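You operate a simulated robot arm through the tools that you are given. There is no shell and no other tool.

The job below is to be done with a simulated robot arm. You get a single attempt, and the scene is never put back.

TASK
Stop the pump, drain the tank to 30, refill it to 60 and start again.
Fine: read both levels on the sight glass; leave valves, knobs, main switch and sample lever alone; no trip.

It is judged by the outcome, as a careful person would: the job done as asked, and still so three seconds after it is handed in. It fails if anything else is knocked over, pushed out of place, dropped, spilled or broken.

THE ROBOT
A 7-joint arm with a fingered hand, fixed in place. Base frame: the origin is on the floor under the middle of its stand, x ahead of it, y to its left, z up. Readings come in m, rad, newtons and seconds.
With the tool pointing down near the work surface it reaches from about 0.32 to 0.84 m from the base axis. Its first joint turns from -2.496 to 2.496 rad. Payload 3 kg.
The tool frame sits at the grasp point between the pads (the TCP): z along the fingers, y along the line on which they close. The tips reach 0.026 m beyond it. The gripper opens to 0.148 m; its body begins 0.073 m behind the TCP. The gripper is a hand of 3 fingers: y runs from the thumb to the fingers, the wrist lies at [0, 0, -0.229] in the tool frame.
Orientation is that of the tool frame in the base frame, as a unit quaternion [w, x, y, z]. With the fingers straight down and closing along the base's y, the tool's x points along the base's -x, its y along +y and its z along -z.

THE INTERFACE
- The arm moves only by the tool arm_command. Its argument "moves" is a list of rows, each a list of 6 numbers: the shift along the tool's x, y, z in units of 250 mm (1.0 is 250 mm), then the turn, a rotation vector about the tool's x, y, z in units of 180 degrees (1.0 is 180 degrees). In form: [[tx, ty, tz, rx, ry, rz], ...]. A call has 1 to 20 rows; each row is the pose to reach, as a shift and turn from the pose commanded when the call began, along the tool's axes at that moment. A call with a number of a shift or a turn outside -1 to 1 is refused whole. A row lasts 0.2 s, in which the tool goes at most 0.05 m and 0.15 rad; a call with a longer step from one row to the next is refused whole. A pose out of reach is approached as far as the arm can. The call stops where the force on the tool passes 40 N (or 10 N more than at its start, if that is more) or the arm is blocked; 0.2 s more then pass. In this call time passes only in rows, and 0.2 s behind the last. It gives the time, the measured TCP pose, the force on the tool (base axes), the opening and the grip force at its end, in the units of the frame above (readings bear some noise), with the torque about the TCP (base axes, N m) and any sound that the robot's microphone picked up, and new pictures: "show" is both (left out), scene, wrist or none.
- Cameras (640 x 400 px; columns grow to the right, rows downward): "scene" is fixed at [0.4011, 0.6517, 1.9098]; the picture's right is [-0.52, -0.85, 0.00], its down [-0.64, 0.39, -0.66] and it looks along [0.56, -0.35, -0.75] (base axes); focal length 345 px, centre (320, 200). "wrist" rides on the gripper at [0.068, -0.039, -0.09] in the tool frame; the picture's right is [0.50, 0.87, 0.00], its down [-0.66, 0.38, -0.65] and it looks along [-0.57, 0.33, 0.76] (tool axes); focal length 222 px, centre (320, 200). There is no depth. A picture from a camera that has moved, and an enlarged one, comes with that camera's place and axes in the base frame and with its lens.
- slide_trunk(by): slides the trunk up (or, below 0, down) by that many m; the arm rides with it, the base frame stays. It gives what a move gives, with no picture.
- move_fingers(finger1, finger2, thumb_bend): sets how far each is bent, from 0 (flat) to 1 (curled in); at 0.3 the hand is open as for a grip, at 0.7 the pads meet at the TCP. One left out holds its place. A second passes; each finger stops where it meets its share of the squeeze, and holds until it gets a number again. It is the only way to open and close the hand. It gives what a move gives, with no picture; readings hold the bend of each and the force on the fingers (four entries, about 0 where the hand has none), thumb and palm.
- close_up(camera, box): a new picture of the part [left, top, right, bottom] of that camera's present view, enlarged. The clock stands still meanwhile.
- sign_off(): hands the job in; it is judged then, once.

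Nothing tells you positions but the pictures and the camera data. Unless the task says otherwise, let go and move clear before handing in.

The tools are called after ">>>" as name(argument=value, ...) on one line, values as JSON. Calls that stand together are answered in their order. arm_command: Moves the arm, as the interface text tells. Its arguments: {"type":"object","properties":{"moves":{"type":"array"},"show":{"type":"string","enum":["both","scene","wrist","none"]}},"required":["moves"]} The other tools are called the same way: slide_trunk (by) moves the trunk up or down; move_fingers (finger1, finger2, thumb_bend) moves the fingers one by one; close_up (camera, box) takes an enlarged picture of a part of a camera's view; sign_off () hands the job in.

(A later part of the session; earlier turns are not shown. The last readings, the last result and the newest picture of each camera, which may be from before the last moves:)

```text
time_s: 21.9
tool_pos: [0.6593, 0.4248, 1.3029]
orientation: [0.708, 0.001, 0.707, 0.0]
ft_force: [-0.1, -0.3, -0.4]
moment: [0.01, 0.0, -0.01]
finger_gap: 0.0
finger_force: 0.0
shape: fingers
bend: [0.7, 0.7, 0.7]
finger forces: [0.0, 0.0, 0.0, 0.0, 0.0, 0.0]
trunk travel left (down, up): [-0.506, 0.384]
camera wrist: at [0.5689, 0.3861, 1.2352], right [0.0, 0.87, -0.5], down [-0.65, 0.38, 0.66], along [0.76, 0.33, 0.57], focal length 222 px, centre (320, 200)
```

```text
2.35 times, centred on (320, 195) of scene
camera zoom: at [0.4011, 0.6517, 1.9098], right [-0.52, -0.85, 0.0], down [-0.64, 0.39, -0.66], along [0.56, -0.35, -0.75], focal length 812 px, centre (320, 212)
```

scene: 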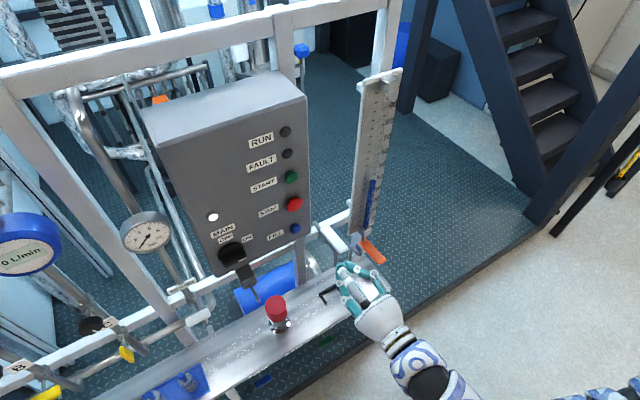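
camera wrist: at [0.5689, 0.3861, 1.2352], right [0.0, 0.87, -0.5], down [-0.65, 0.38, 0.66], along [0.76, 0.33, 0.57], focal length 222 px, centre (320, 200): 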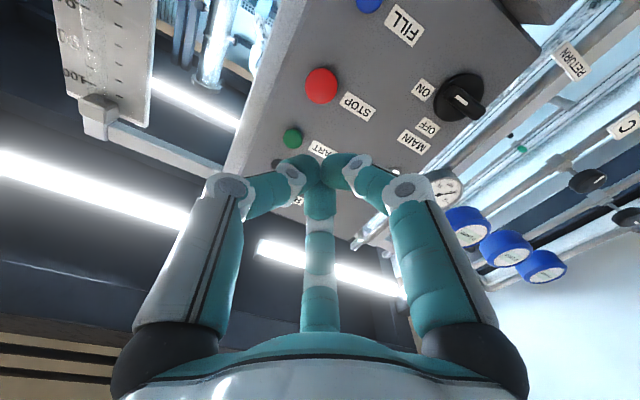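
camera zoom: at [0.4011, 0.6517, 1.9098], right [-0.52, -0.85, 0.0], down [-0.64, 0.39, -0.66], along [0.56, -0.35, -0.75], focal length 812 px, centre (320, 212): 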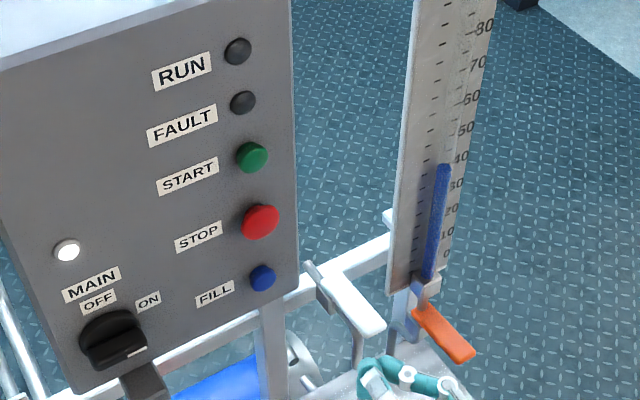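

The pump is stopped: RUN is off, FAULT is off, and flow and pressure are at zero. Now I'll lower and go over to the front of the orange drain lever to look at its mechanism.

>>> arm_command(moves=[[0, -0.18, 0, 0, 0, 0], [0, -0.36, 0, 0, 0, 0], [0, -0.54, 0, 0, 0, 0], [0, -0.72, 0, 0, 0, 0], [0, -0.9, -0.1, 0, 0, 0], [0, -1.0, -0.2, 0, 0, 0]], show="none")

>>> slide_trunk(by=-0.36)

>>> close_up(camera="wrist", box=[0, 0, 640, 400])

>>> close_up(camera="wrist", box=[220, 0, 440, 140])

>>> close_up(camera="scene", box=[0, 0, 640, 400])

```text
refused: row 5 steps farther than a row can; nothing moved
```

```text
time_s: 25.4
tool_pos: [0.6616, 0.4247, 0.9412]
orientation: [0.707, 0.001, 0.707, 0.0]
ft_force: [-0.5, -0.6, 0.8]
moment: [-0.01, -0.02, 0.0]
finger_gap: 0.0
finger_force: 0.0
shape: fingers
bend: [0.7, 0.7, 0.7]
finger forces: [0.0, 0.0, 0.1, 0.0, 0.0, 0.0]
trunk travel left (down, up): [-0.146, 0.744]
```

```text
1.00 times, centred on (320, 200) of wrist (not enlarged: the box is as wide or as high as the picture)
camera zoom: at [0.5696, 0.3865, 0.8746], right [0.0, 0.87, -0.5], down [-0.65, 0.38, 0.66], along [0.76, 0.33, 0.57], focal length 222 px, centre (320, 200)
```

zoom: 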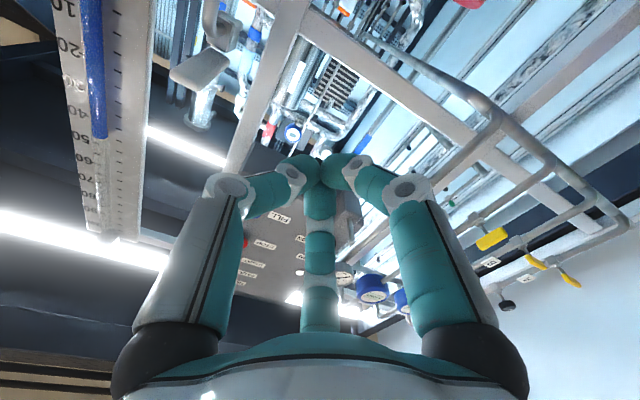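

```text
2.86 times, centred on (330, 70) of wrist
camera zoom: at [0.5696, 0.3865, 0.8746], right [0.0, 0.87, -0.5], down [-0.65, 0.38, 0.66], along [0.76, 0.33, 0.57], focal length 635 px, centre (291, 571)
```

zoom: 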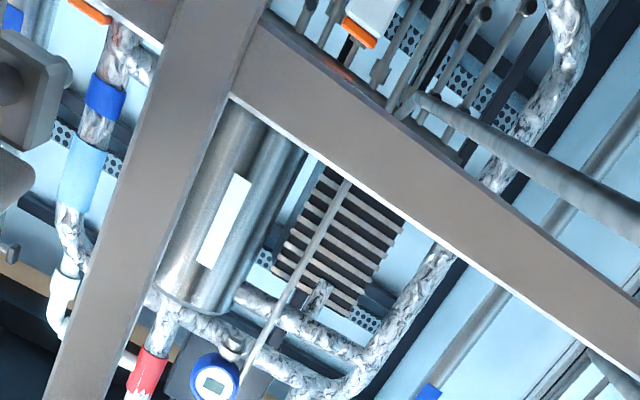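

```text
1.00 times, centred on (320, 200) of scene (not enlarged: the box is as wide or as high as the picture)
camera zoom: at [0.4011, 0.6517, 1.9098], right [-0.52, -0.85, 0.0], down [-0.64, 0.39, -0.66], along [0.56, -0.35, -0.75], focal length 345 px, centre (320, 200)
```

zoom: 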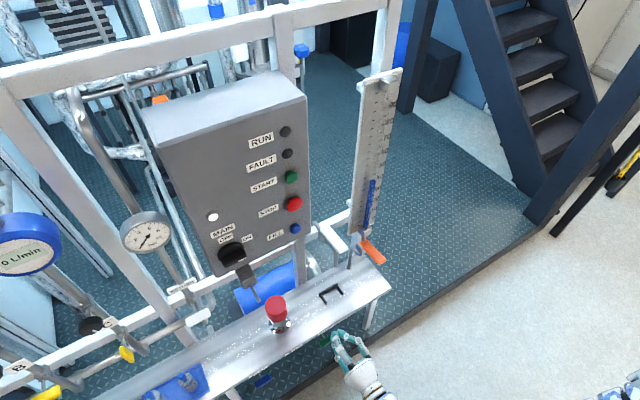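

The sideways move was refused because one step was too long, but the trunk came down safely. I'll redo the move with shorter steps, also drawing back a little.

>>> arm_command(moves=[[0, -0.15, -0.1, 0, 0, 0], [0, -0.33, -0.16, 0, 0, 0], [0, -0.51, -0.2, 0, 0, 0], [0, -0.69, -0.2, 0, 0, 0], [0, -0.86, -0.2, 0, 0, 0], [0, -1.0, -0.2, 0, 0, 0]], show="both")

>>> close_up(camera="wrist", box=[220, 0, 440, 140])

```text
time_s: 26.8
tool_pos: [0.6138, 0.1741, 0.9382]
orientation: [0.707, -0.001, 0.707, -0.002]
ft_force: [-0.1, 0.2, 0.2]
moment: [-0.01, 0.02, -0.01]
finger_gap: 0.0002
finger_force: 0.2
shape: fingers
bend: [0.7, 0.7, 0.7]
finger forces: [0.0, 0.0, 0.0, 0.0, 0.0, 0.0]
trunk travel left (down, up): [-0.146, 0.744]
camera wrist: at [0.5214, 0.1369, 0.8715], right [0.0, 0.86, -0.5], down [-0.65, 0.38, 0.65], along [0.76, 0.33, 0.56], focal length 222 px, centre (320, 200)
```

scene: 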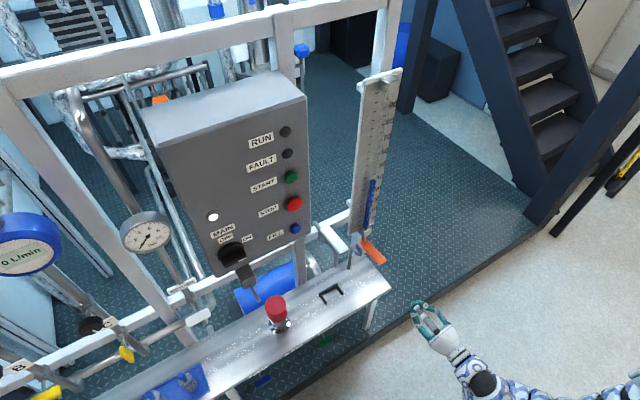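
wrist: 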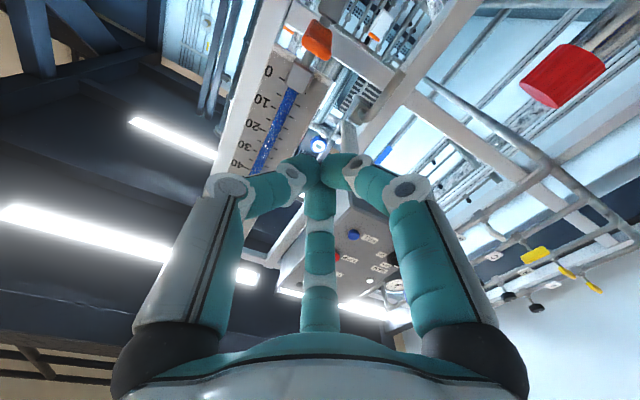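

```text
2.86 times, centred on (330, 70) of wrist
camera zoom: at [0.5214, 0.1369, 0.8715], right [0.0, 0.86, -0.5], down [-0.65, 0.38, 0.65], along [0.76, 0.33, 0.56], focal length 635 px, centre (291, 571)
```

zoom: 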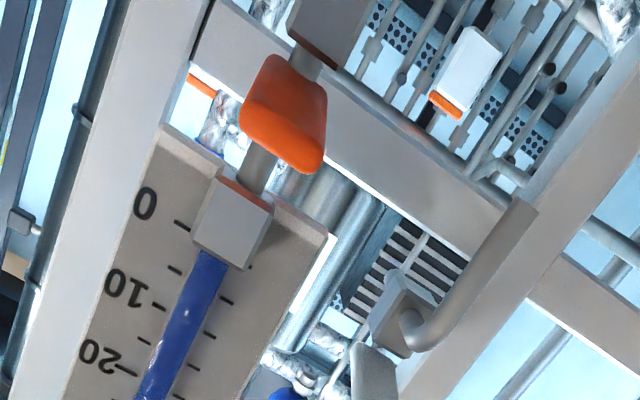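

The orange lever is a flat horizontal bar at about z 0.90 pointing towards the robot, fixed on a valve block under the sight glass. I'll tilt the hand 45° down and bring it above and in front of the lever tip, to test gently which way it moves.

>>> arm_command(moves=[[-0.042, -0.017, 0, 0, 0.042, 0], [-0.083, -0.033, 0, 0, 0.083, 0], [-0.125, -0.05, 0, 0, 0.125, 0], [-0.167, -0.067, 0, 0, 0.167, 0], [-0.208, -0.083, 0.05, 0, 0.208, 0], [-0.25, -0.1, 0.1, 0, 0.25, 0]], show="both")

>>> close_up(camera="wrist", box=[220, 0, 440, 140])

```text
time_s: 28.2
tool_pos: [0.623, 0.1538, 0.9931]
orientation: [0.443, 0.0, 0.897, 0.0]
ft_force: [0.0, 0.1, 0.4]
moment: [0.01, 0.01, 0.04]
finger_gap: 0.0001
finger_force: 0.1
shape: fingers
bend: [0.7, 0.7, 0.7]
finger forces: [0.1, 0.0, 0.0, 0.0, 0.0, 0.0]
out of reach, approached as far as the arm can: row 6
trunk travel left (down, up): [-0.146, 0.744]
camera wrist: at [0.5097, 0.115, 0.9945], right [-0.31, 0.87, -0.4], down [-0.12, 0.38, 0.92], along [0.94, 0.33, -0.01], focal length 222 px, centre (320, 200)
```

scene: 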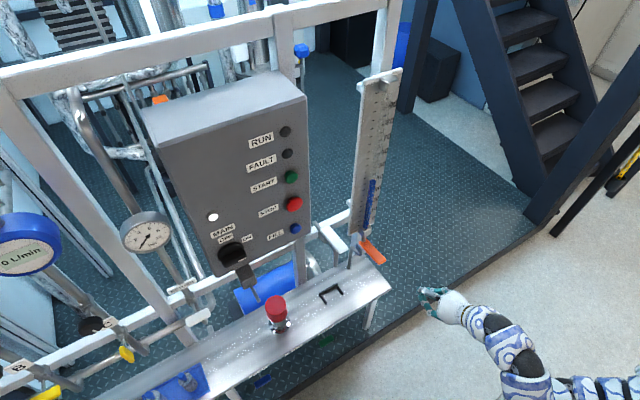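
wrist: 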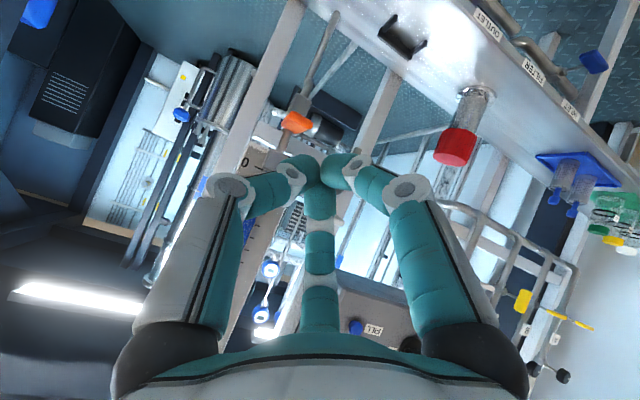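

```text
2.86 times, centred on (330, 70) of wrist
camera zoom: at [0.5097, 0.115, 0.9945], right [-0.31, 0.87, -0.4], down [-0.12, 0.38, 0.92], along [0.94, 0.33, -0.01], focal length 635 px, centre (291, 571)
```

zoom: 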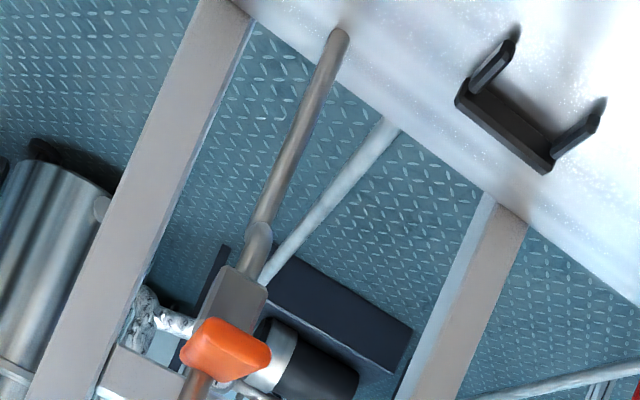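

The spout of the orange valve is hard-piped down through the bench, which confirms it is the drain. I'll move the fingertips to just above the lever's tip.

>>> arm_command(moves=[[-0.068, -0.004, 0.132, 0, 0, 0], [-0.135, -0.008, 0.264, 0, 0, 0], [-0.203, -0.012, 0.395, 0, 0, 0], [-0.27, -0.016, 0.527, 0, 0, 0], [-0.338, -0.02, 0.659, 0, 0, 0]], show="both")

>>> close_up(camera="scene", box=[330, 190, 450, 300])

>>> close_up(camera="wrist", box=[220, 40, 440, 200])

```text
time_s: 29.4
tool_pos: [0.8054, 0.1494, 0.9574]
orientation: [0.443, 0.0, 0.896, 0.0]
ft_force: [-0.4, -0.1, -0.4]
moment: [0.03, 0.0, 0.0]
finger_gap: 0.0002
finger_force: 0.0
shape: fingers
bend: [0.7, 0.7, 0.7]
finger forces: [0.0, 0.0, 0.0, 0.1, 0.0, 0.1]
trunk travel left (down, up): [-0.146, 0.744]
camera wrist: at [0.6918, 0.1118, 0.9604], right [-0.3, 0.87, -0.4], down [-0.12, 0.38, 0.92], along [0.94, 0.33, -0.01], focal length 222 px, centre (320, 200)
```

scene: 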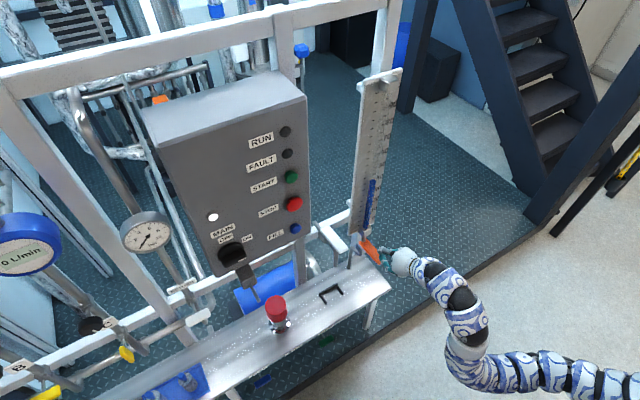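
wrist: 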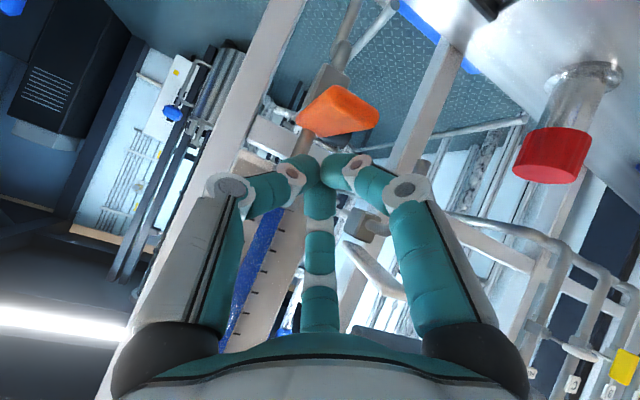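

```text
3.64 times, centred on (390, 245) of scene
camera zoom: at [0.4011, 0.6517, 1.9098], right [-0.52, -0.85, 0.0], down [-0.64, 0.39, -0.66], along [0.56, -0.35, -0.75], focal length 1254 px, centre (66, 36)
```

zoom: 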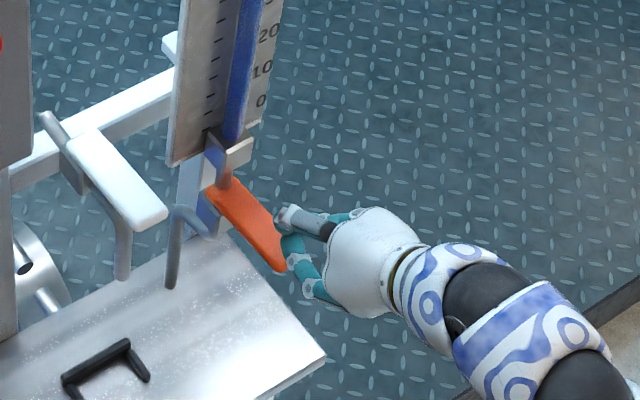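

```text
2.50 times, centred on (330, 120) of wrist
camera zoom: at [0.6918, 0.1118, 0.9604], right [-0.3, 0.87, -0.4], down [-0.12, 0.38, 0.92], along [0.94, 0.33, -0.01], focal length 555 px, centre (295, 400)
```

zoom: 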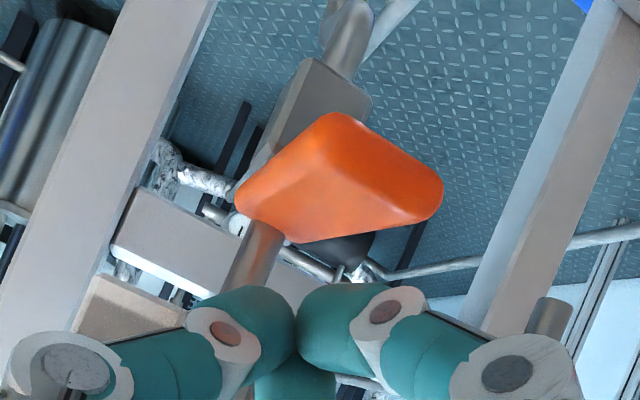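

The fingertips are right above the lever tip, about 2–3 cm up. I'll press down gently in small steps and watch the force.

>>> arm_command(moves=[[0.0254, 0, 0.0195, 0, 0, 0], [0.0509, 0, 0.039, 0, 0, 0], [0.07, 0, 0.0536, 0, 0, 0], [0.083, 0, 0.0634, 0, 0, 0]], show="both")

>>> close_up(camera="scene", box=[330, 190, 450, 300])

```text
time_s: 30.4
tool_pos: [0.8042, 0.1499, 0.9334]
orientation: [0.443, 0.0, 0.897, 0.0]
ft_force: [-0.2, 0.3, 1.4]
moment: [0.01, 0.0, 0.02]
finger_gap: 0.0
finger_force: 0.3
shape: fingers
bend: [0.7, 0.7, 0.7]
finger forces: [1.3, 0.1, 0.0, 0.0, 0.0, 0.1]
trunk travel left (down, up): [-0.146, 0.744]
camera wrist: at [0.6909, 0.1113, 0.9359], right [-0.3, 0.87, -0.4], down [-0.12, 0.38, 0.92], along [0.94, 0.33, -0.01], focal length 222 px, centre (320, 200)
```

scene: 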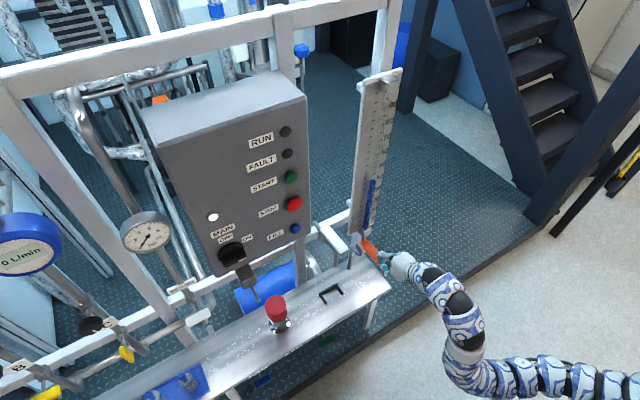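
wrist: 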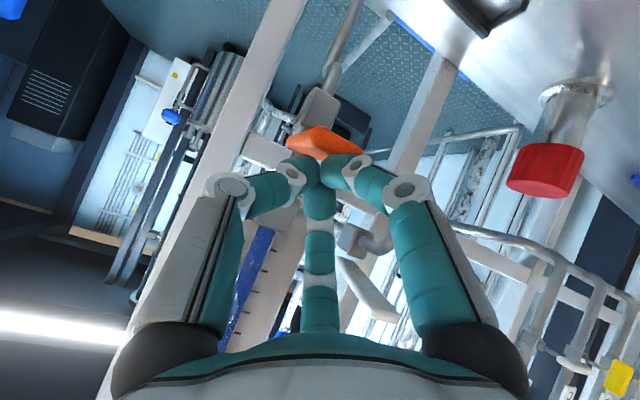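

```text
3.64 times, centred on (390, 245) of scene
camera zoom: at [0.4011, 0.6517, 1.9098], right [-0.52, -0.85, 0.0], down [-0.64, 0.39, -0.66], along [0.56, -0.35, -0.75], focal length 1254 px, centre (66, 36)
```

zoom: 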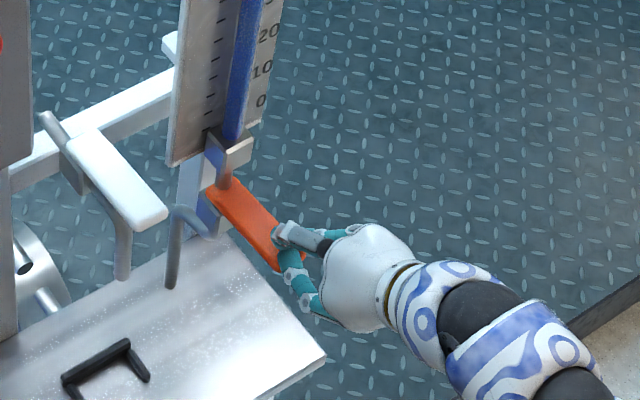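

Contact is just made at 1.4 N. Now I'll press a few millimetres more.

>>> arm_command(moves=[[0.0127, 0, 0.0098, 0, 0, 0], [0.0254, 0, 0.0195, 0, 0, 0]], show="scene")

>>> close_up(camera="scene", box=[330, 160, 430, 290])

```text
time_s: 31.0
tool_pos: [0.8055, 0.1495, 0.9264]
orientation: [0.443, 0.001, 0.897, -0.001]
ft_force: [-0.1, -0.5, 1.4]
moment: [-0.03, 0.0, 0.02]
finger_gap: 0.0
finger_force: 1.0
shape: fingers
bend: [0.7, 0.7, 0.7]
finger forces: [2.5, 0.0, 0.1, 0.1, 0.1, 0.0]
trunk travel left (down, up): [-0.146, 0.744]
```

scene: 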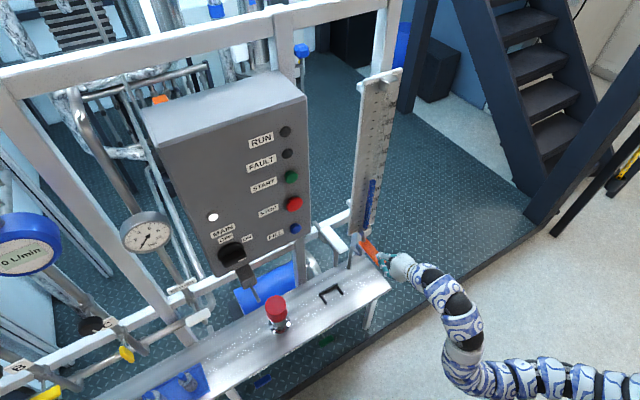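

```text
3.08 times, centred on (380, 225) of scene
camera zoom: at [0.4011, 0.6517, 1.9098], right [-0.52, -0.85, 0.0], down [-0.64, 0.39, -0.66], along [0.56, -0.35, -0.75], focal length 1062 px, centre (135, 123)
```

zoom: 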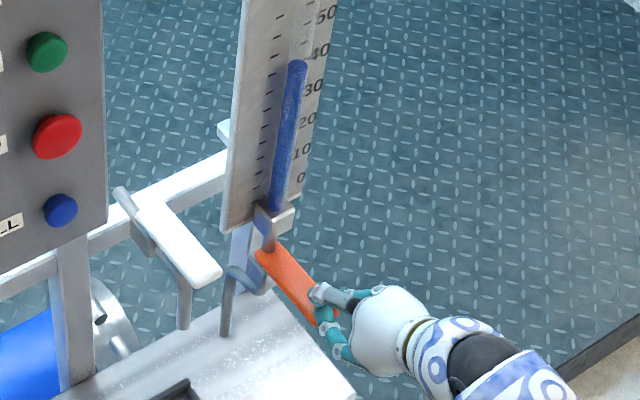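

The lever yields downward with very little force, so it is a press-down drain. I'll press further while tracking the level.

>>> arm_command(moves=[[0.0127, 0, 0.0098, 0, 0, 0], [0.0254, 0, 0.0195, 0, 0, 0], [0.0381, 0, 0.0293, 0, 0, 0]], show="wrist")

>>> close_up(camera="scene", box=[340, 160, 400, 250])

```text
time_s: 31.8
tool_pos: [0.8032, 0.1486, 0.9146]
orientation: [0.443, 0.0, 0.897, 0.001]
ft_force: [0.1, -0.9, 2.2]
moment: [-0.01, -0.03, 0.0]
finger_gap: 0.0
finger_force: 1.6
shape: fingers
bend: [0.7, 0.69, 0.7]
finger forces: [3.1, 0.0, 0.0, 0.0, 0.0, 0.1]
trunk travel left (down, up): [-0.146, 0.744]
camera wrist: at [0.6918, 0.1103, 0.9172], right [-0.3, 0.87, -0.4], down [-0.12, 0.38, 0.92], along [0.94, 0.33, -0.01], focal length 222 px, centre (320, 200)
```

wrist: 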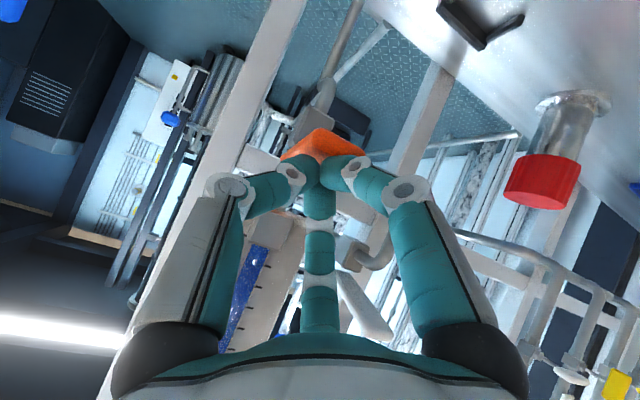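

```text
4.44 times, centred on (370, 205) of scene
camera zoom: at [0.4011, 0.6517, 1.9098], right [-0.52, -0.85, 0.0], down [-0.64, 0.39, -0.66], along [0.56, -0.35, -0.75], focal length 1533 px, centre (98, 178)
```

zoom: 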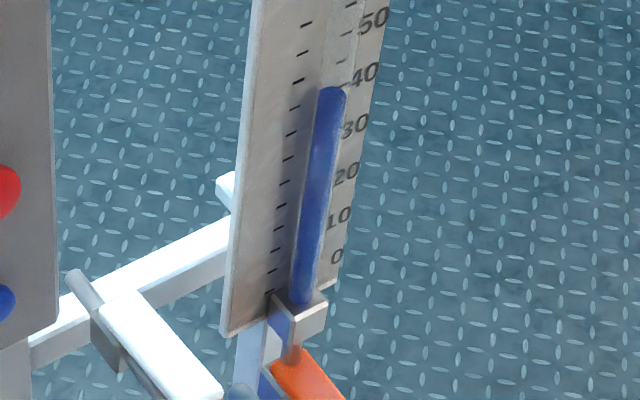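

The level hasn't changed yet, with the lever down about 10°. I'll continue.

>>> arm_command(moves=[[0.0159, 0, 0.0122, 0, 0, 0], [0.0318, 0, 0.0244, 0, 0, 0], [0.0477, 0, 0.0366, 0, 0, 0]], show="scene")

>>> close_up(camera="scene", box=[340, 160, 400, 250])

>>> close_up(camera="scene", box=[330, 190, 450, 300])

```text
time_s: 32.6
tool_pos: [0.8046, 0.1486, 0.8987]
orientation: [0.443, 0.0, 0.896, 0.0]
ft_force: [-0.6, -0.2, 2.7]
moment: [0.0, -0.01, 0.0]
finger_gap: 0.0001
finger_force: 2.4
shape: fingers
bend: [0.7, 0.69, 0.7]
finger forces: [4.3, 0.0, 0.0, 0.1, 0.0, 0.0]
trunk travel left (down, up): [-0.146, 0.744]
```

scene: 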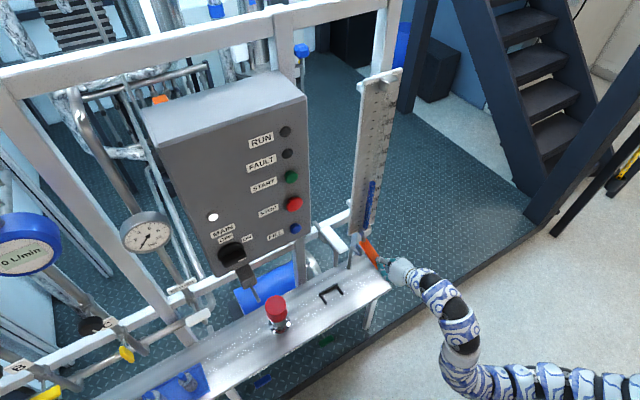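

```text
4.44 times, centred on (370, 205) of scene
camera zoom: at [0.4011, 0.6517, 1.9098], right [-0.52, -0.85, 0.0], down [-0.64, 0.39, -0.66], along [0.56, -0.35, -0.75], focal length 1533 px, centre (98, 178)
```

zoom: 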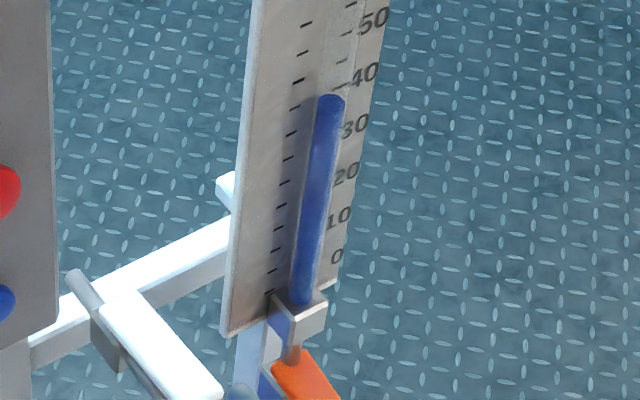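

```text
3.64 times, centred on (390, 245) of scene
camera zoom: at [0.4011, 0.6517, 1.9098], right [-0.52, -0.85, 0.0], down [-0.64, 0.39, -0.66], along [0.56, -0.35, -0.75], focal length 1254 px, centre (66, 36)
```

zoom: 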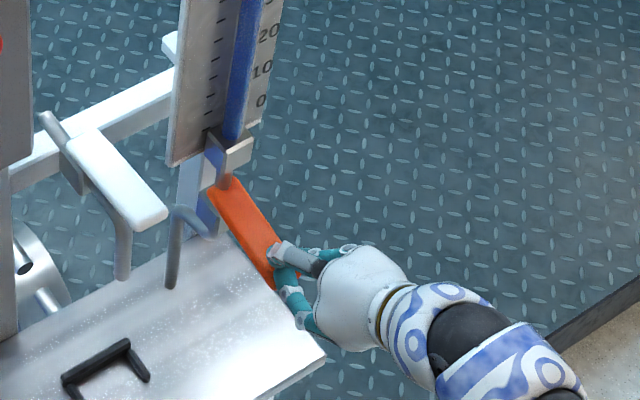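

The level has started to fall, so the drain opens at about this lever angle. I'll hold here for one short interval to measure the rate.

>>> arm_command(moves=[[0, 0, 0, 0, 0, 0], [0, 0, 0, 0, 0, 0]], show="none")

>>> close_up(camera="scene", box=[340, 160, 400, 250])

>>> close_up(camera="scene", box=[355, 165, 390, 195])

```text
time_s: 33.2
tool_pos: [0.8056, 0.1485, 0.8988]
orientation: [0.443, 0.0, 0.896, -0.001]
ft_force: [-0.2, -0.1, 2.7]
moment: [0.01, 0.02, 0.02]
finger_gap: 0.0
finger_force: 1.9
shape: fingers
bend: [0.7, 0.69, 0.7]
finger forces: [4.3, 0.0, 0.0, 0.0, 0.0, 0.1]
trunk travel left (down, up): [-0.146, 0.744]
```

```text
4.44 times, centred on (370, 205) of scene
camera zoom: at [0.4011, 0.6517, 1.9098], right [-0.52, -0.85, 0.0], down [-0.64, 0.39, -0.66], along [0.56, -0.35, -0.75], focal length 1533 px, centre (98, 178)
```

zoom: 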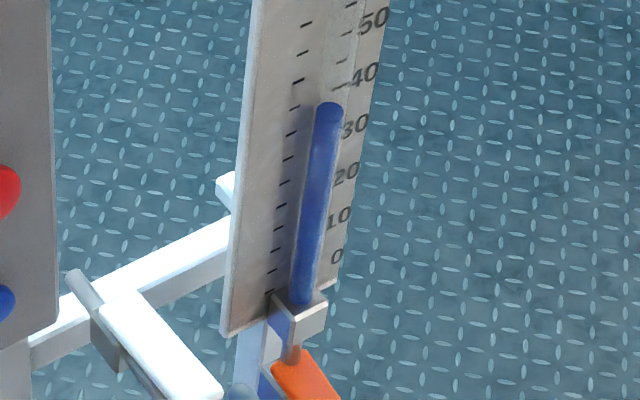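

```text
13.33 times, centred on (372, 180) of scene
camera zoom: at [0.4011, 0.6517, 1.9098], right [-0.52, -0.85, 0.0], down [-0.64, 0.39, -0.66], along [0.56, -0.35, -0.75], focal length 4600 px, centre (-380, 467)
```

zoom: 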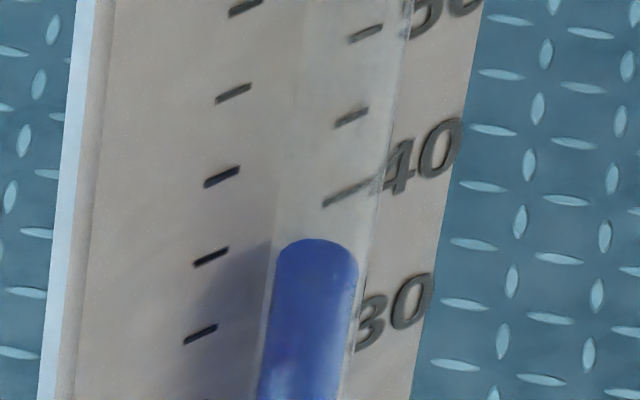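

It drains at about 2.5–3 units per second, which is slow enough to control well. I'll release the lever now and take a parallax-free reading of the glass with the wrist camera held level with the liquid.

>>> arm_command(moves=[[-0.159, 0, -0.1218, 0, 0, 0], [-0.3, 0, -0.25, 0, 0, 0]], show="none")

>>> close_up(camera="scene", box=[355, 165, 390, 195])

>>> close_up(camera="scene", box=[330, 190, 450, 300])

```text
refused: row 1 steps farther than a row can; nothing moved
```

```text
13.33 times, centred on (372, 180) of scene
camera zoom: at [0.4011, 0.6517, 1.9098], right [-0.52, -0.85, 0.0], down [-0.64, 0.39, -0.66], along [0.56, -0.35, -0.75], focal length 4600 px, centre (-380, 467)
```

zoom: 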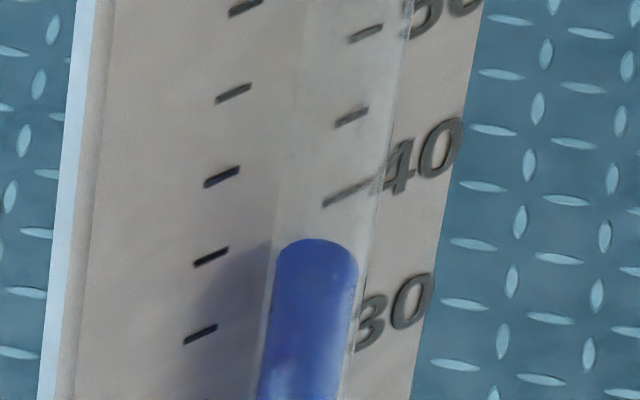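

```text
3.64 times, centred on (390, 245) of scene
camera zoom: at [0.4011, 0.6517, 1.9098], right [-0.52, -0.85, 0.0], down [-0.64, 0.39, -0.66], along [0.56, -0.35, -0.75], focal length 1254 px, centre (66, 36)
```

zoom: 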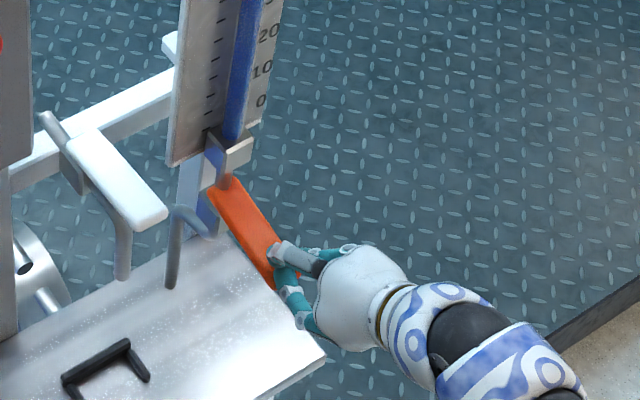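

That row was a hair over the step limit, so nothing moved and no time passed. I'll lift again with shorter steps.

>>> arm_command(moves=[[-0.14, 0, -0.107, 0, 0, 0], [-0.27, 0, -0.22, 0, 0, 0]], show="none")

>>> close_up(camera="scene", box=[355, 165, 390, 195])

>>> close_up(camera="scene", box=[330, 190, 450, 300])

```text
time_s: 33.8
tool_pos: [0.8026, 0.1491, 0.9897]
orientation: [0.444, -0.001, 0.896, 0.0]
ft_force: [0.2, 0.3, -0.1]
moment: [-0.02, -0.02, -0.03]
finger_gap: 0.0
finger_force: 0.0
shape: fingers
bend: [0.7, 0.69, 0.7]
finger forces: [0.0, 0.0, 0.0, 0.0, 0.0, 0.0]
trunk travel left (down, up): [-0.146, 0.744]
```

```text
13.33 times, centred on (372, 180) of scene
camera zoom: at [0.4011, 0.6517, 1.9098], right [-0.52, -0.85, 0.0], down [-0.64, 0.39, -0.66], along [0.56, -0.35, -0.75], focal length 4600 px, centre (-380, 467)
```

zoom: 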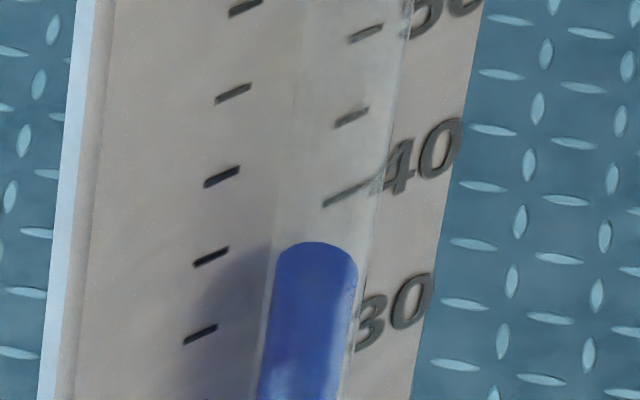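

```text
3.64 times, centred on (390, 245) of scene
camera zoom: at [0.4011, 0.6517, 1.9098], right [-0.52, -0.85, 0.0], down [-0.64, 0.39, -0.66], along [0.56, -0.35, -0.75], focal length 1254 px, centre (66, 36)
```

zoom: 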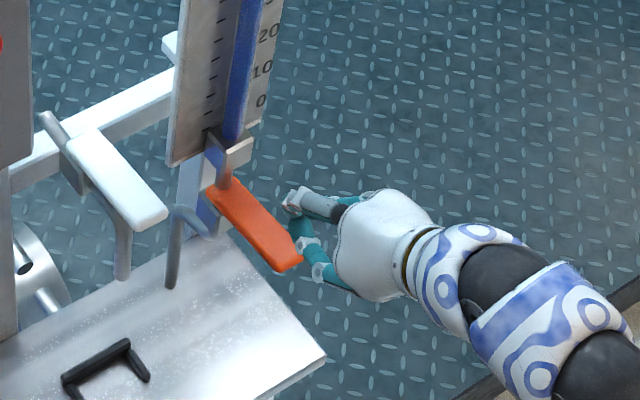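

The lever springs back and the drain shuts when released. Now I'll back off, tilt up and raise the trunk so the wrist camera is level with the liquid for an accurate calibration reading.

>>> arm_command(moves=[[0.067, 0, -0.088, 0, -0.041, 0], [0.135, 0, -0.176, 0, -0.082, 0], [0.202, 0, -0.264, 0, -0.122, 0]], show="none")

>>> slide_trunk(by=0.217)

>>> close_up(camera="wrist", box=[0, 0, 640, 400])

>>> close_up(camera="scene", box=[355, 165, 390, 195])

```text
time_s: 34.6
tool_pos: [0.7197, 0.1483, 0.987]
orientation: [0.605, 0.0, 0.796, 0.0]
ft_force: [0.7, 0.2, 0.3]
moment: [-0.01, 0.01, 0.02]
finger_gap: 0.0001
finger_force: 0.1
shape: fingers
bend: [0.7, 0.69, 0.7]
finger forces: [0.0, 0.0, 0.1, 0.1, 0.0, 0.1]
trunk travel left (down, up): [-0.146, 0.744]
```

```text
time_s: 36.9
tool_pos: [0.7201, 0.1504, 1.2043]
orientation: [0.606, -0.001, 0.796, 0.001]
ft_force: [0.3, -1.3, -0.7]
moment: [0.01, 0.0, 0.01]
finger_gap: 0.0001
finger_force: 0.1
shape: fingers
bend: [0.7, 0.69, 0.7]
finger forces: [0.0, 0.0, 0.0, 0.1, 0.0, 0.0]
trunk travel left (down, up): [-0.363, 0.527]
```

```text
1.00 times, centred on (320, 200) of wrist (not enlarged: the box is as wide or as high as the picture)
camera zoom: at [0.614, 0.1118, 1.1649], right [-0.13, 0.87, -0.48], down [-0.46, 0.38, 0.81], along [0.88, 0.33, 0.34], focal length 222 px, centre (320, 200)
```

zoom: 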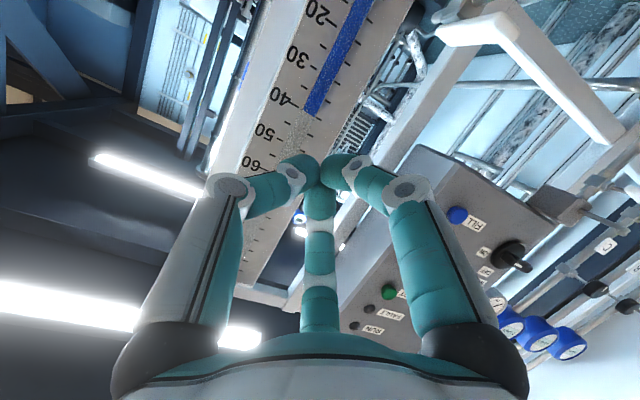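

```text
13.33 times, centred on (372, 180) of scene
camera zoom: at [0.4011, 0.6517, 1.9098], right [-0.52, -0.85, 0.0], down [-0.64, 0.39, -0.66], along [0.56, -0.35, -0.75], focal length 4600 px, centre (-380, 467)
```

zoom: 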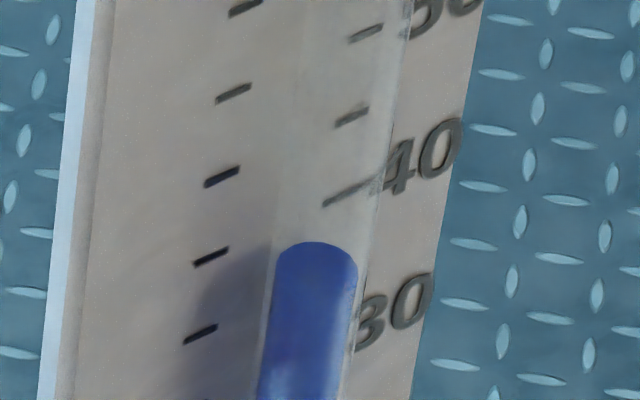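

The level is stable after release. Now I'll zoom the level wrist view for a precise reading.

>>> close_up(camera="wrist", box=[270, 70, 350, 130])

>>> close_up(camera="wrist", box=[240, 0, 400, 140])

```text
6.67 times, centred on (310, 100) of wrist
camera zoom: at [0.614, 0.1118, 1.1649], right [-0.13, 0.87, -0.48], down [-0.46, 0.38, 0.81], along [0.88, 0.33, 0.34], focal length 1481 px, centre (387, 867)
```

zoom: 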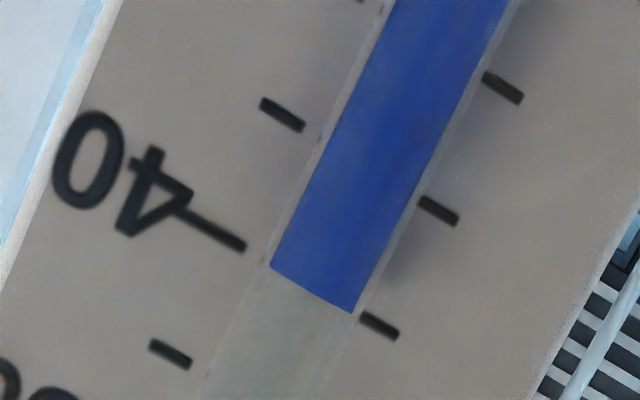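

```text
2.86 times, centred on (320, 70) of wrist
camera zoom: at [0.614, 0.1118, 1.1649], right [-0.13, 0.87, -0.48], down [-0.46, 0.38, 0.81], along [0.88, 0.33, 0.34], focal length 635 px, centre (320, 571)
```

zoom: 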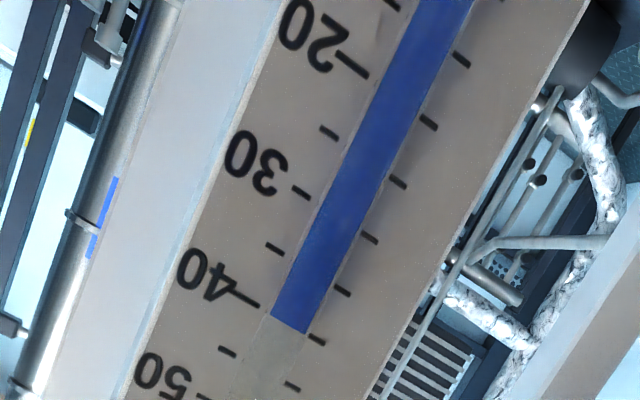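

The calibration reading with the camera almost level shows the liquid top right on the 40 line, about 40. In the scene close-up the top edge appears about 2.3 units low from parallax, so true 30 will look like about 27.5 there. I'll go back to the lever for the rest.

>>> slide_trunk(by=-0.217)

>>> arm_command(moves=[[-0.03, 0, 0.107, 0, 0.041, 0], [-0.059, 0, 0.213, 0, 0.082, 0], [-0.0886, 0, 0.3197, 0, 0.122, 0]], show="scene")

>>> close_up(camera="scene", box=[330, 190, 450, 300])

```text
time_s: 39.2
tool_pos: [0.7194, 0.1494, 0.9872]
orientation: [0.605, 0.0, 0.796, 0.0]
ft_force: [-0.4, 0.3, -0.1]
moment: [0.01, -0.02, -0.01]
finger_gap: 0.0
finger_force: 0.0
shape: fingers
bend: [0.7, 0.69, 0.7]
finger forces: [0.0, 0.0, 0.0, 0.0, 0.0, 0.0]
trunk travel left (down, up): [-0.146, 0.744]
```

```text
time_s: 40.0
tool_pos: [0.8031, 0.1485, 0.9884]
orientation: [0.443, 0.0, 0.897, 0.0]
ft_force: [1.6, -2.0, 0.5]
moment: [0.15, 0.07, 0.23]
finger_gap: 0.0002
finger_force: 0.0
shape: fingers
bend: [0.7, 0.69, 0.7]
finger forces: [0.0, 0.0, 0.1, 0.0, 0.1, 0.0]
trunk travel left (down, up): [-0.146, 0.744]
```

scene: 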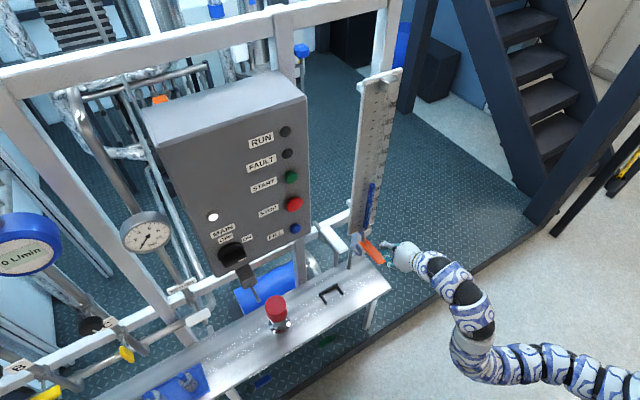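

```text
3.64 times, centred on (390, 245) of scene
camera zoom: at [0.4011, 0.6517, 1.9098], right [-0.52, -0.85, 0.0], down [-0.64, 0.39, -0.66], along [0.56, -0.35, -0.75], focal length 1254 px, centre (66, 36)
```

zoom: 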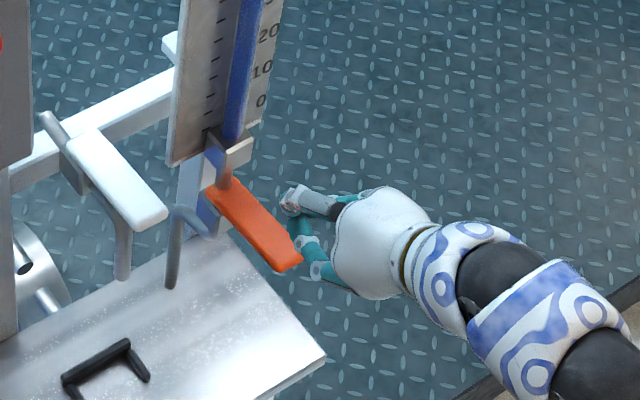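

I'm back above the lever. I'll press it down to the same depth as before.

>>> arm_command(moves=[[0.0954, 0, 0.0731, 0, 0, 0], [0.1685, 0, 0.1291, 0, 0, 0], [0.2098, 0, 0.1608, 0, 0, 0], [0.248, 0, 0.19, 0, 0, 0], [0.2858, 0, 0.219, 0, 0, 0], [0.2858, 0, 0.219, 0, 0, 0], [0.2858, 0, 0.219, 0, 0, 0]], show="none")

>>> close_up(camera="scene", box=[355, 175, 390, 205])

>>> close_up(camera="scene", box=[330, 190, 450, 300])

```text
time_s: 41.6
tool_pos: [0.8029, 0.1499, 0.8983]
orientation: [0.442, -0.001, 0.897, 0.0]
ft_force: [-0.5, -0.3, 1.9]
moment: [-0.03, 0.01, -0.02]
finger_gap: 0.0
finger_force: 1.8
shape: fingers
bend: [0.7, 0.69, 0.7]
finger forces: [4.2, 0.0, 0.0, 0.0, 0.0, 0.1]
trunk travel left (down, up): [-0.146, 0.744]
```

```text
13.33 times, centred on (372, 190) of scene
camera zoom: at [0.4011, 0.6517, 1.9098], right [-0.52, -0.85, 0.0], down [-0.64, 0.39, -0.66], along [0.56, -0.35, -0.75], focal length 4600 px, centre (-380, 333)
```

zoom: 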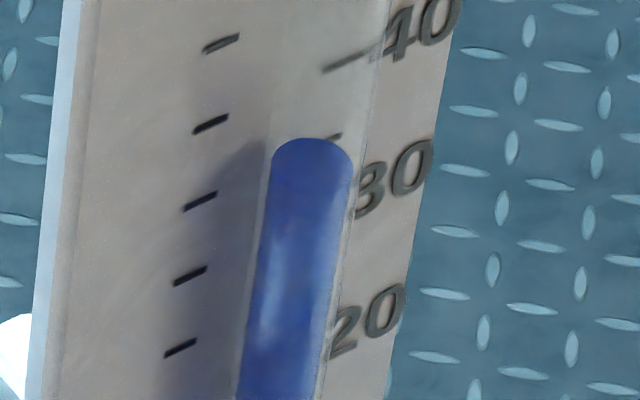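

```text
3.64 times, centred on (390, 245) of scene
camera zoom: at [0.4011, 0.6517, 1.9098], right [-0.52, -0.85, 0.0], down [-0.64, 0.39, -0.66], along [0.56, -0.35, -0.75], focal length 1254 px, centre (66, 36)
```

zoom: 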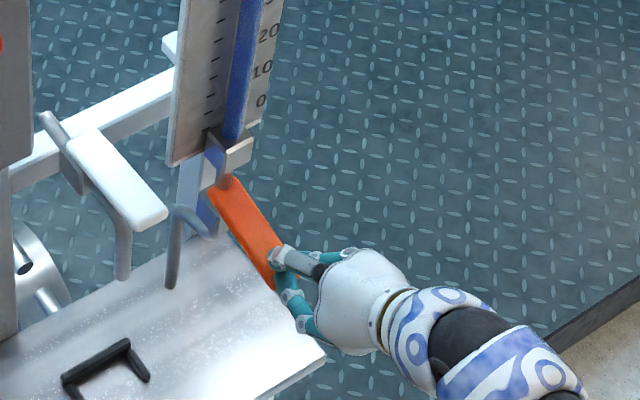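

The level is now about 38 after parallax correction and draining steadily. I'll hold for another 1.8 s.

>>> arm_command(moves=[[0, 0, 0, 0, 0, 0], [0, 0, 0, 0, 0, 0], [0, 0, 0, 0, 0, 0], [0, 0, 0, 0, 0, 0], [0, 0, 0, 0, 0, 0], [0, 0, 0, 0, 0, 0], [0, 0, 0, 0, 0, 0], [0, 0, 0, 0, 0, 0]], show="none")

>>> close_up(camera="scene", box=[355, 180, 390, 210])

```text
time_s: 43.4
tool_pos: [0.8022, 0.15, 0.8978]
orientation: [0.443, -0.001, 0.896, 0.001]
ft_force: [-1.5, 0.6, 1.9]
moment: [-0.01, 0.05, 0.02]
finger_gap: 0.0
finger_force: 2.1
shape: fingers
bend: [0.7, 0.69, 0.7]
finger forces: [4.2, 0.0, 0.0, 0.0, 0.0, 0.0]
trunk travel left (down, up): [-0.146, 0.744]
```

```text
13.33 times, centred on (372, 195) of scene
camera zoom: at [0.4011, 0.6517, 1.9098], right [-0.52, -0.85, 0.0], down [-0.64, 0.39, -0.66], along [0.56, -0.35, -0.75], focal length 4600 px, centre (-380, 267)
```

zoom: 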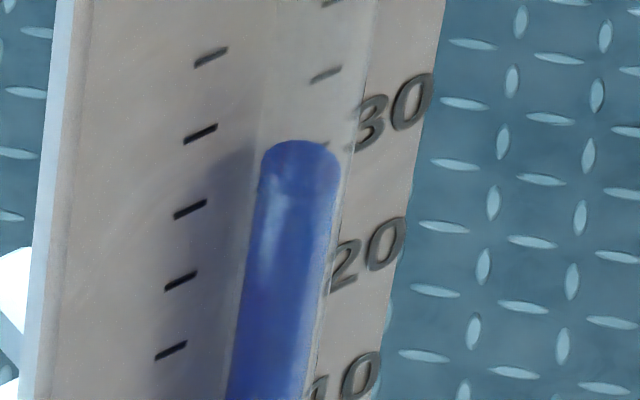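

The level is about 33.6, falling at roughly 2.5 units/s. I'll hold one more second, then re-read.

>>> arm_command(moves=[[0, 0, 0, 0, 0, 0], [0, 0, 0, 0, 0, 0], [0, 0, 0, 0, 0, 0], [0, 0, 0, 0, 0, 0]], show="none")

>>> close_up(camera="scene", box=[355, 180, 390, 210])

```text
time_s: 44.4
tool_pos: [0.8023, 0.1501, 0.8975]
orientation: [0.443, 0.0, 0.897, 0.0]
ft_force: [-1.6, 0.1, 2.8]
moment: [-0.02, 0.02, 0.0]
finger_gap: 0.0004
finger_force: 2.1
shape: fingers
bend: [0.7, 0.69, 0.7]
finger forces: [4.2, 0.0, 0.1, 0.0, 0.0, 0.1]
trunk travel left (down, up): [-0.146, 0.744]
```

```text
13.33 times, centred on (372, 195) of scene
camera zoom: at [0.4011, 0.6517, 1.9098], right [-0.52, -0.85, 0.0], down [-0.64, 0.39, -0.66], along [0.56, -0.35, -0.75], focal length 4600 px, centre (-380, 267)
```

zoom: 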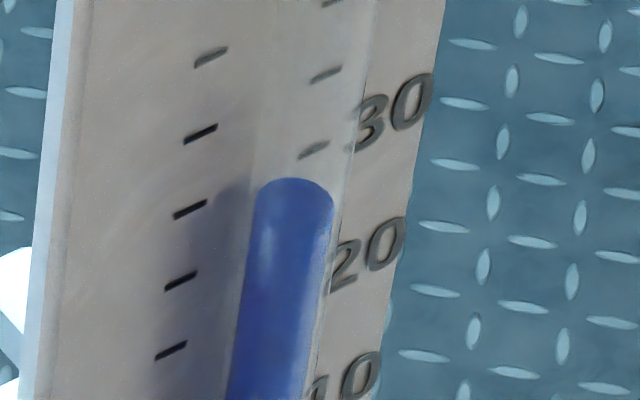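

The level is about 31.2. I'll hold 0.4 s more and then release, aiming for 30.

>>> arm_command(moves=[[0, 0, 0, 0, 0, 0], [0, 0, 0, 0, 0, 0], [-0.14, 0, -0.107, 0, 0, 0], [-0.27, 0, -0.22, 0, 0, 0]], show="none")

>>> close_up(camera="scene", box=[355, 180, 390, 210])

>>> close_up(camera="scene", box=[330, 190, 450, 300])

```text
time_s: 45.4
tool_pos: [0.8012, 0.15, 0.9847]
orientation: [0.443, 0.0, 0.897, -0.001]
ft_force: [-0.1, 1.0, -0.1]
moment: [-0.02, -0.03, 0.0]
finger_gap: 0.0
finger_force: 0.1
shape: fingers
bend: [0.7, 0.69, 0.7]
finger forces: [0.0, 0.0, 0.0, 0.0, 0.1, 0.0]
trunk travel left (down, up): [-0.146, 0.744]
```

```text
13.33 times, centred on (372, 195) of scene
camera zoom: at [0.4011, 0.6517, 1.9098], right [-0.52, -0.85, 0.0], down [-0.64, 0.39, -0.66], along [0.56, -0.35, -0.75], focal length 4600 px, centre (-380, 267)
```

zoom: 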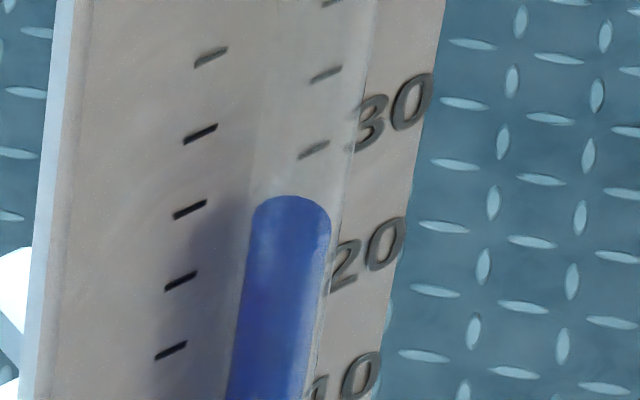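

```text
3.64 times, centred on (390, 245) of scene
camera zoom: at [0.4011, 0.6517, 1.9098], right [-0.52, -0.85, 0.0], down [-0.64, 0.39, -0.66], along [0.56, -0.35, -0.75], focal length 1254 px, centre (66, 36)
```

zoom: 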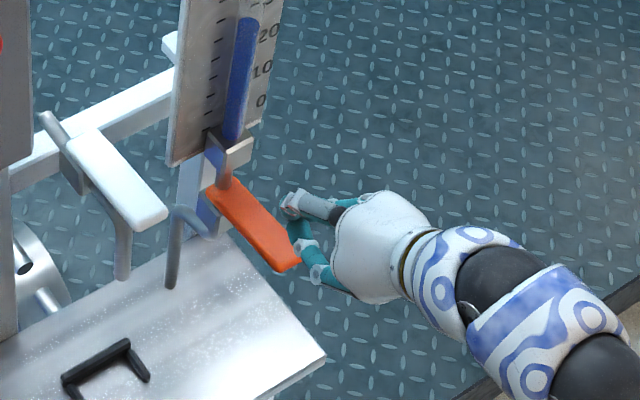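

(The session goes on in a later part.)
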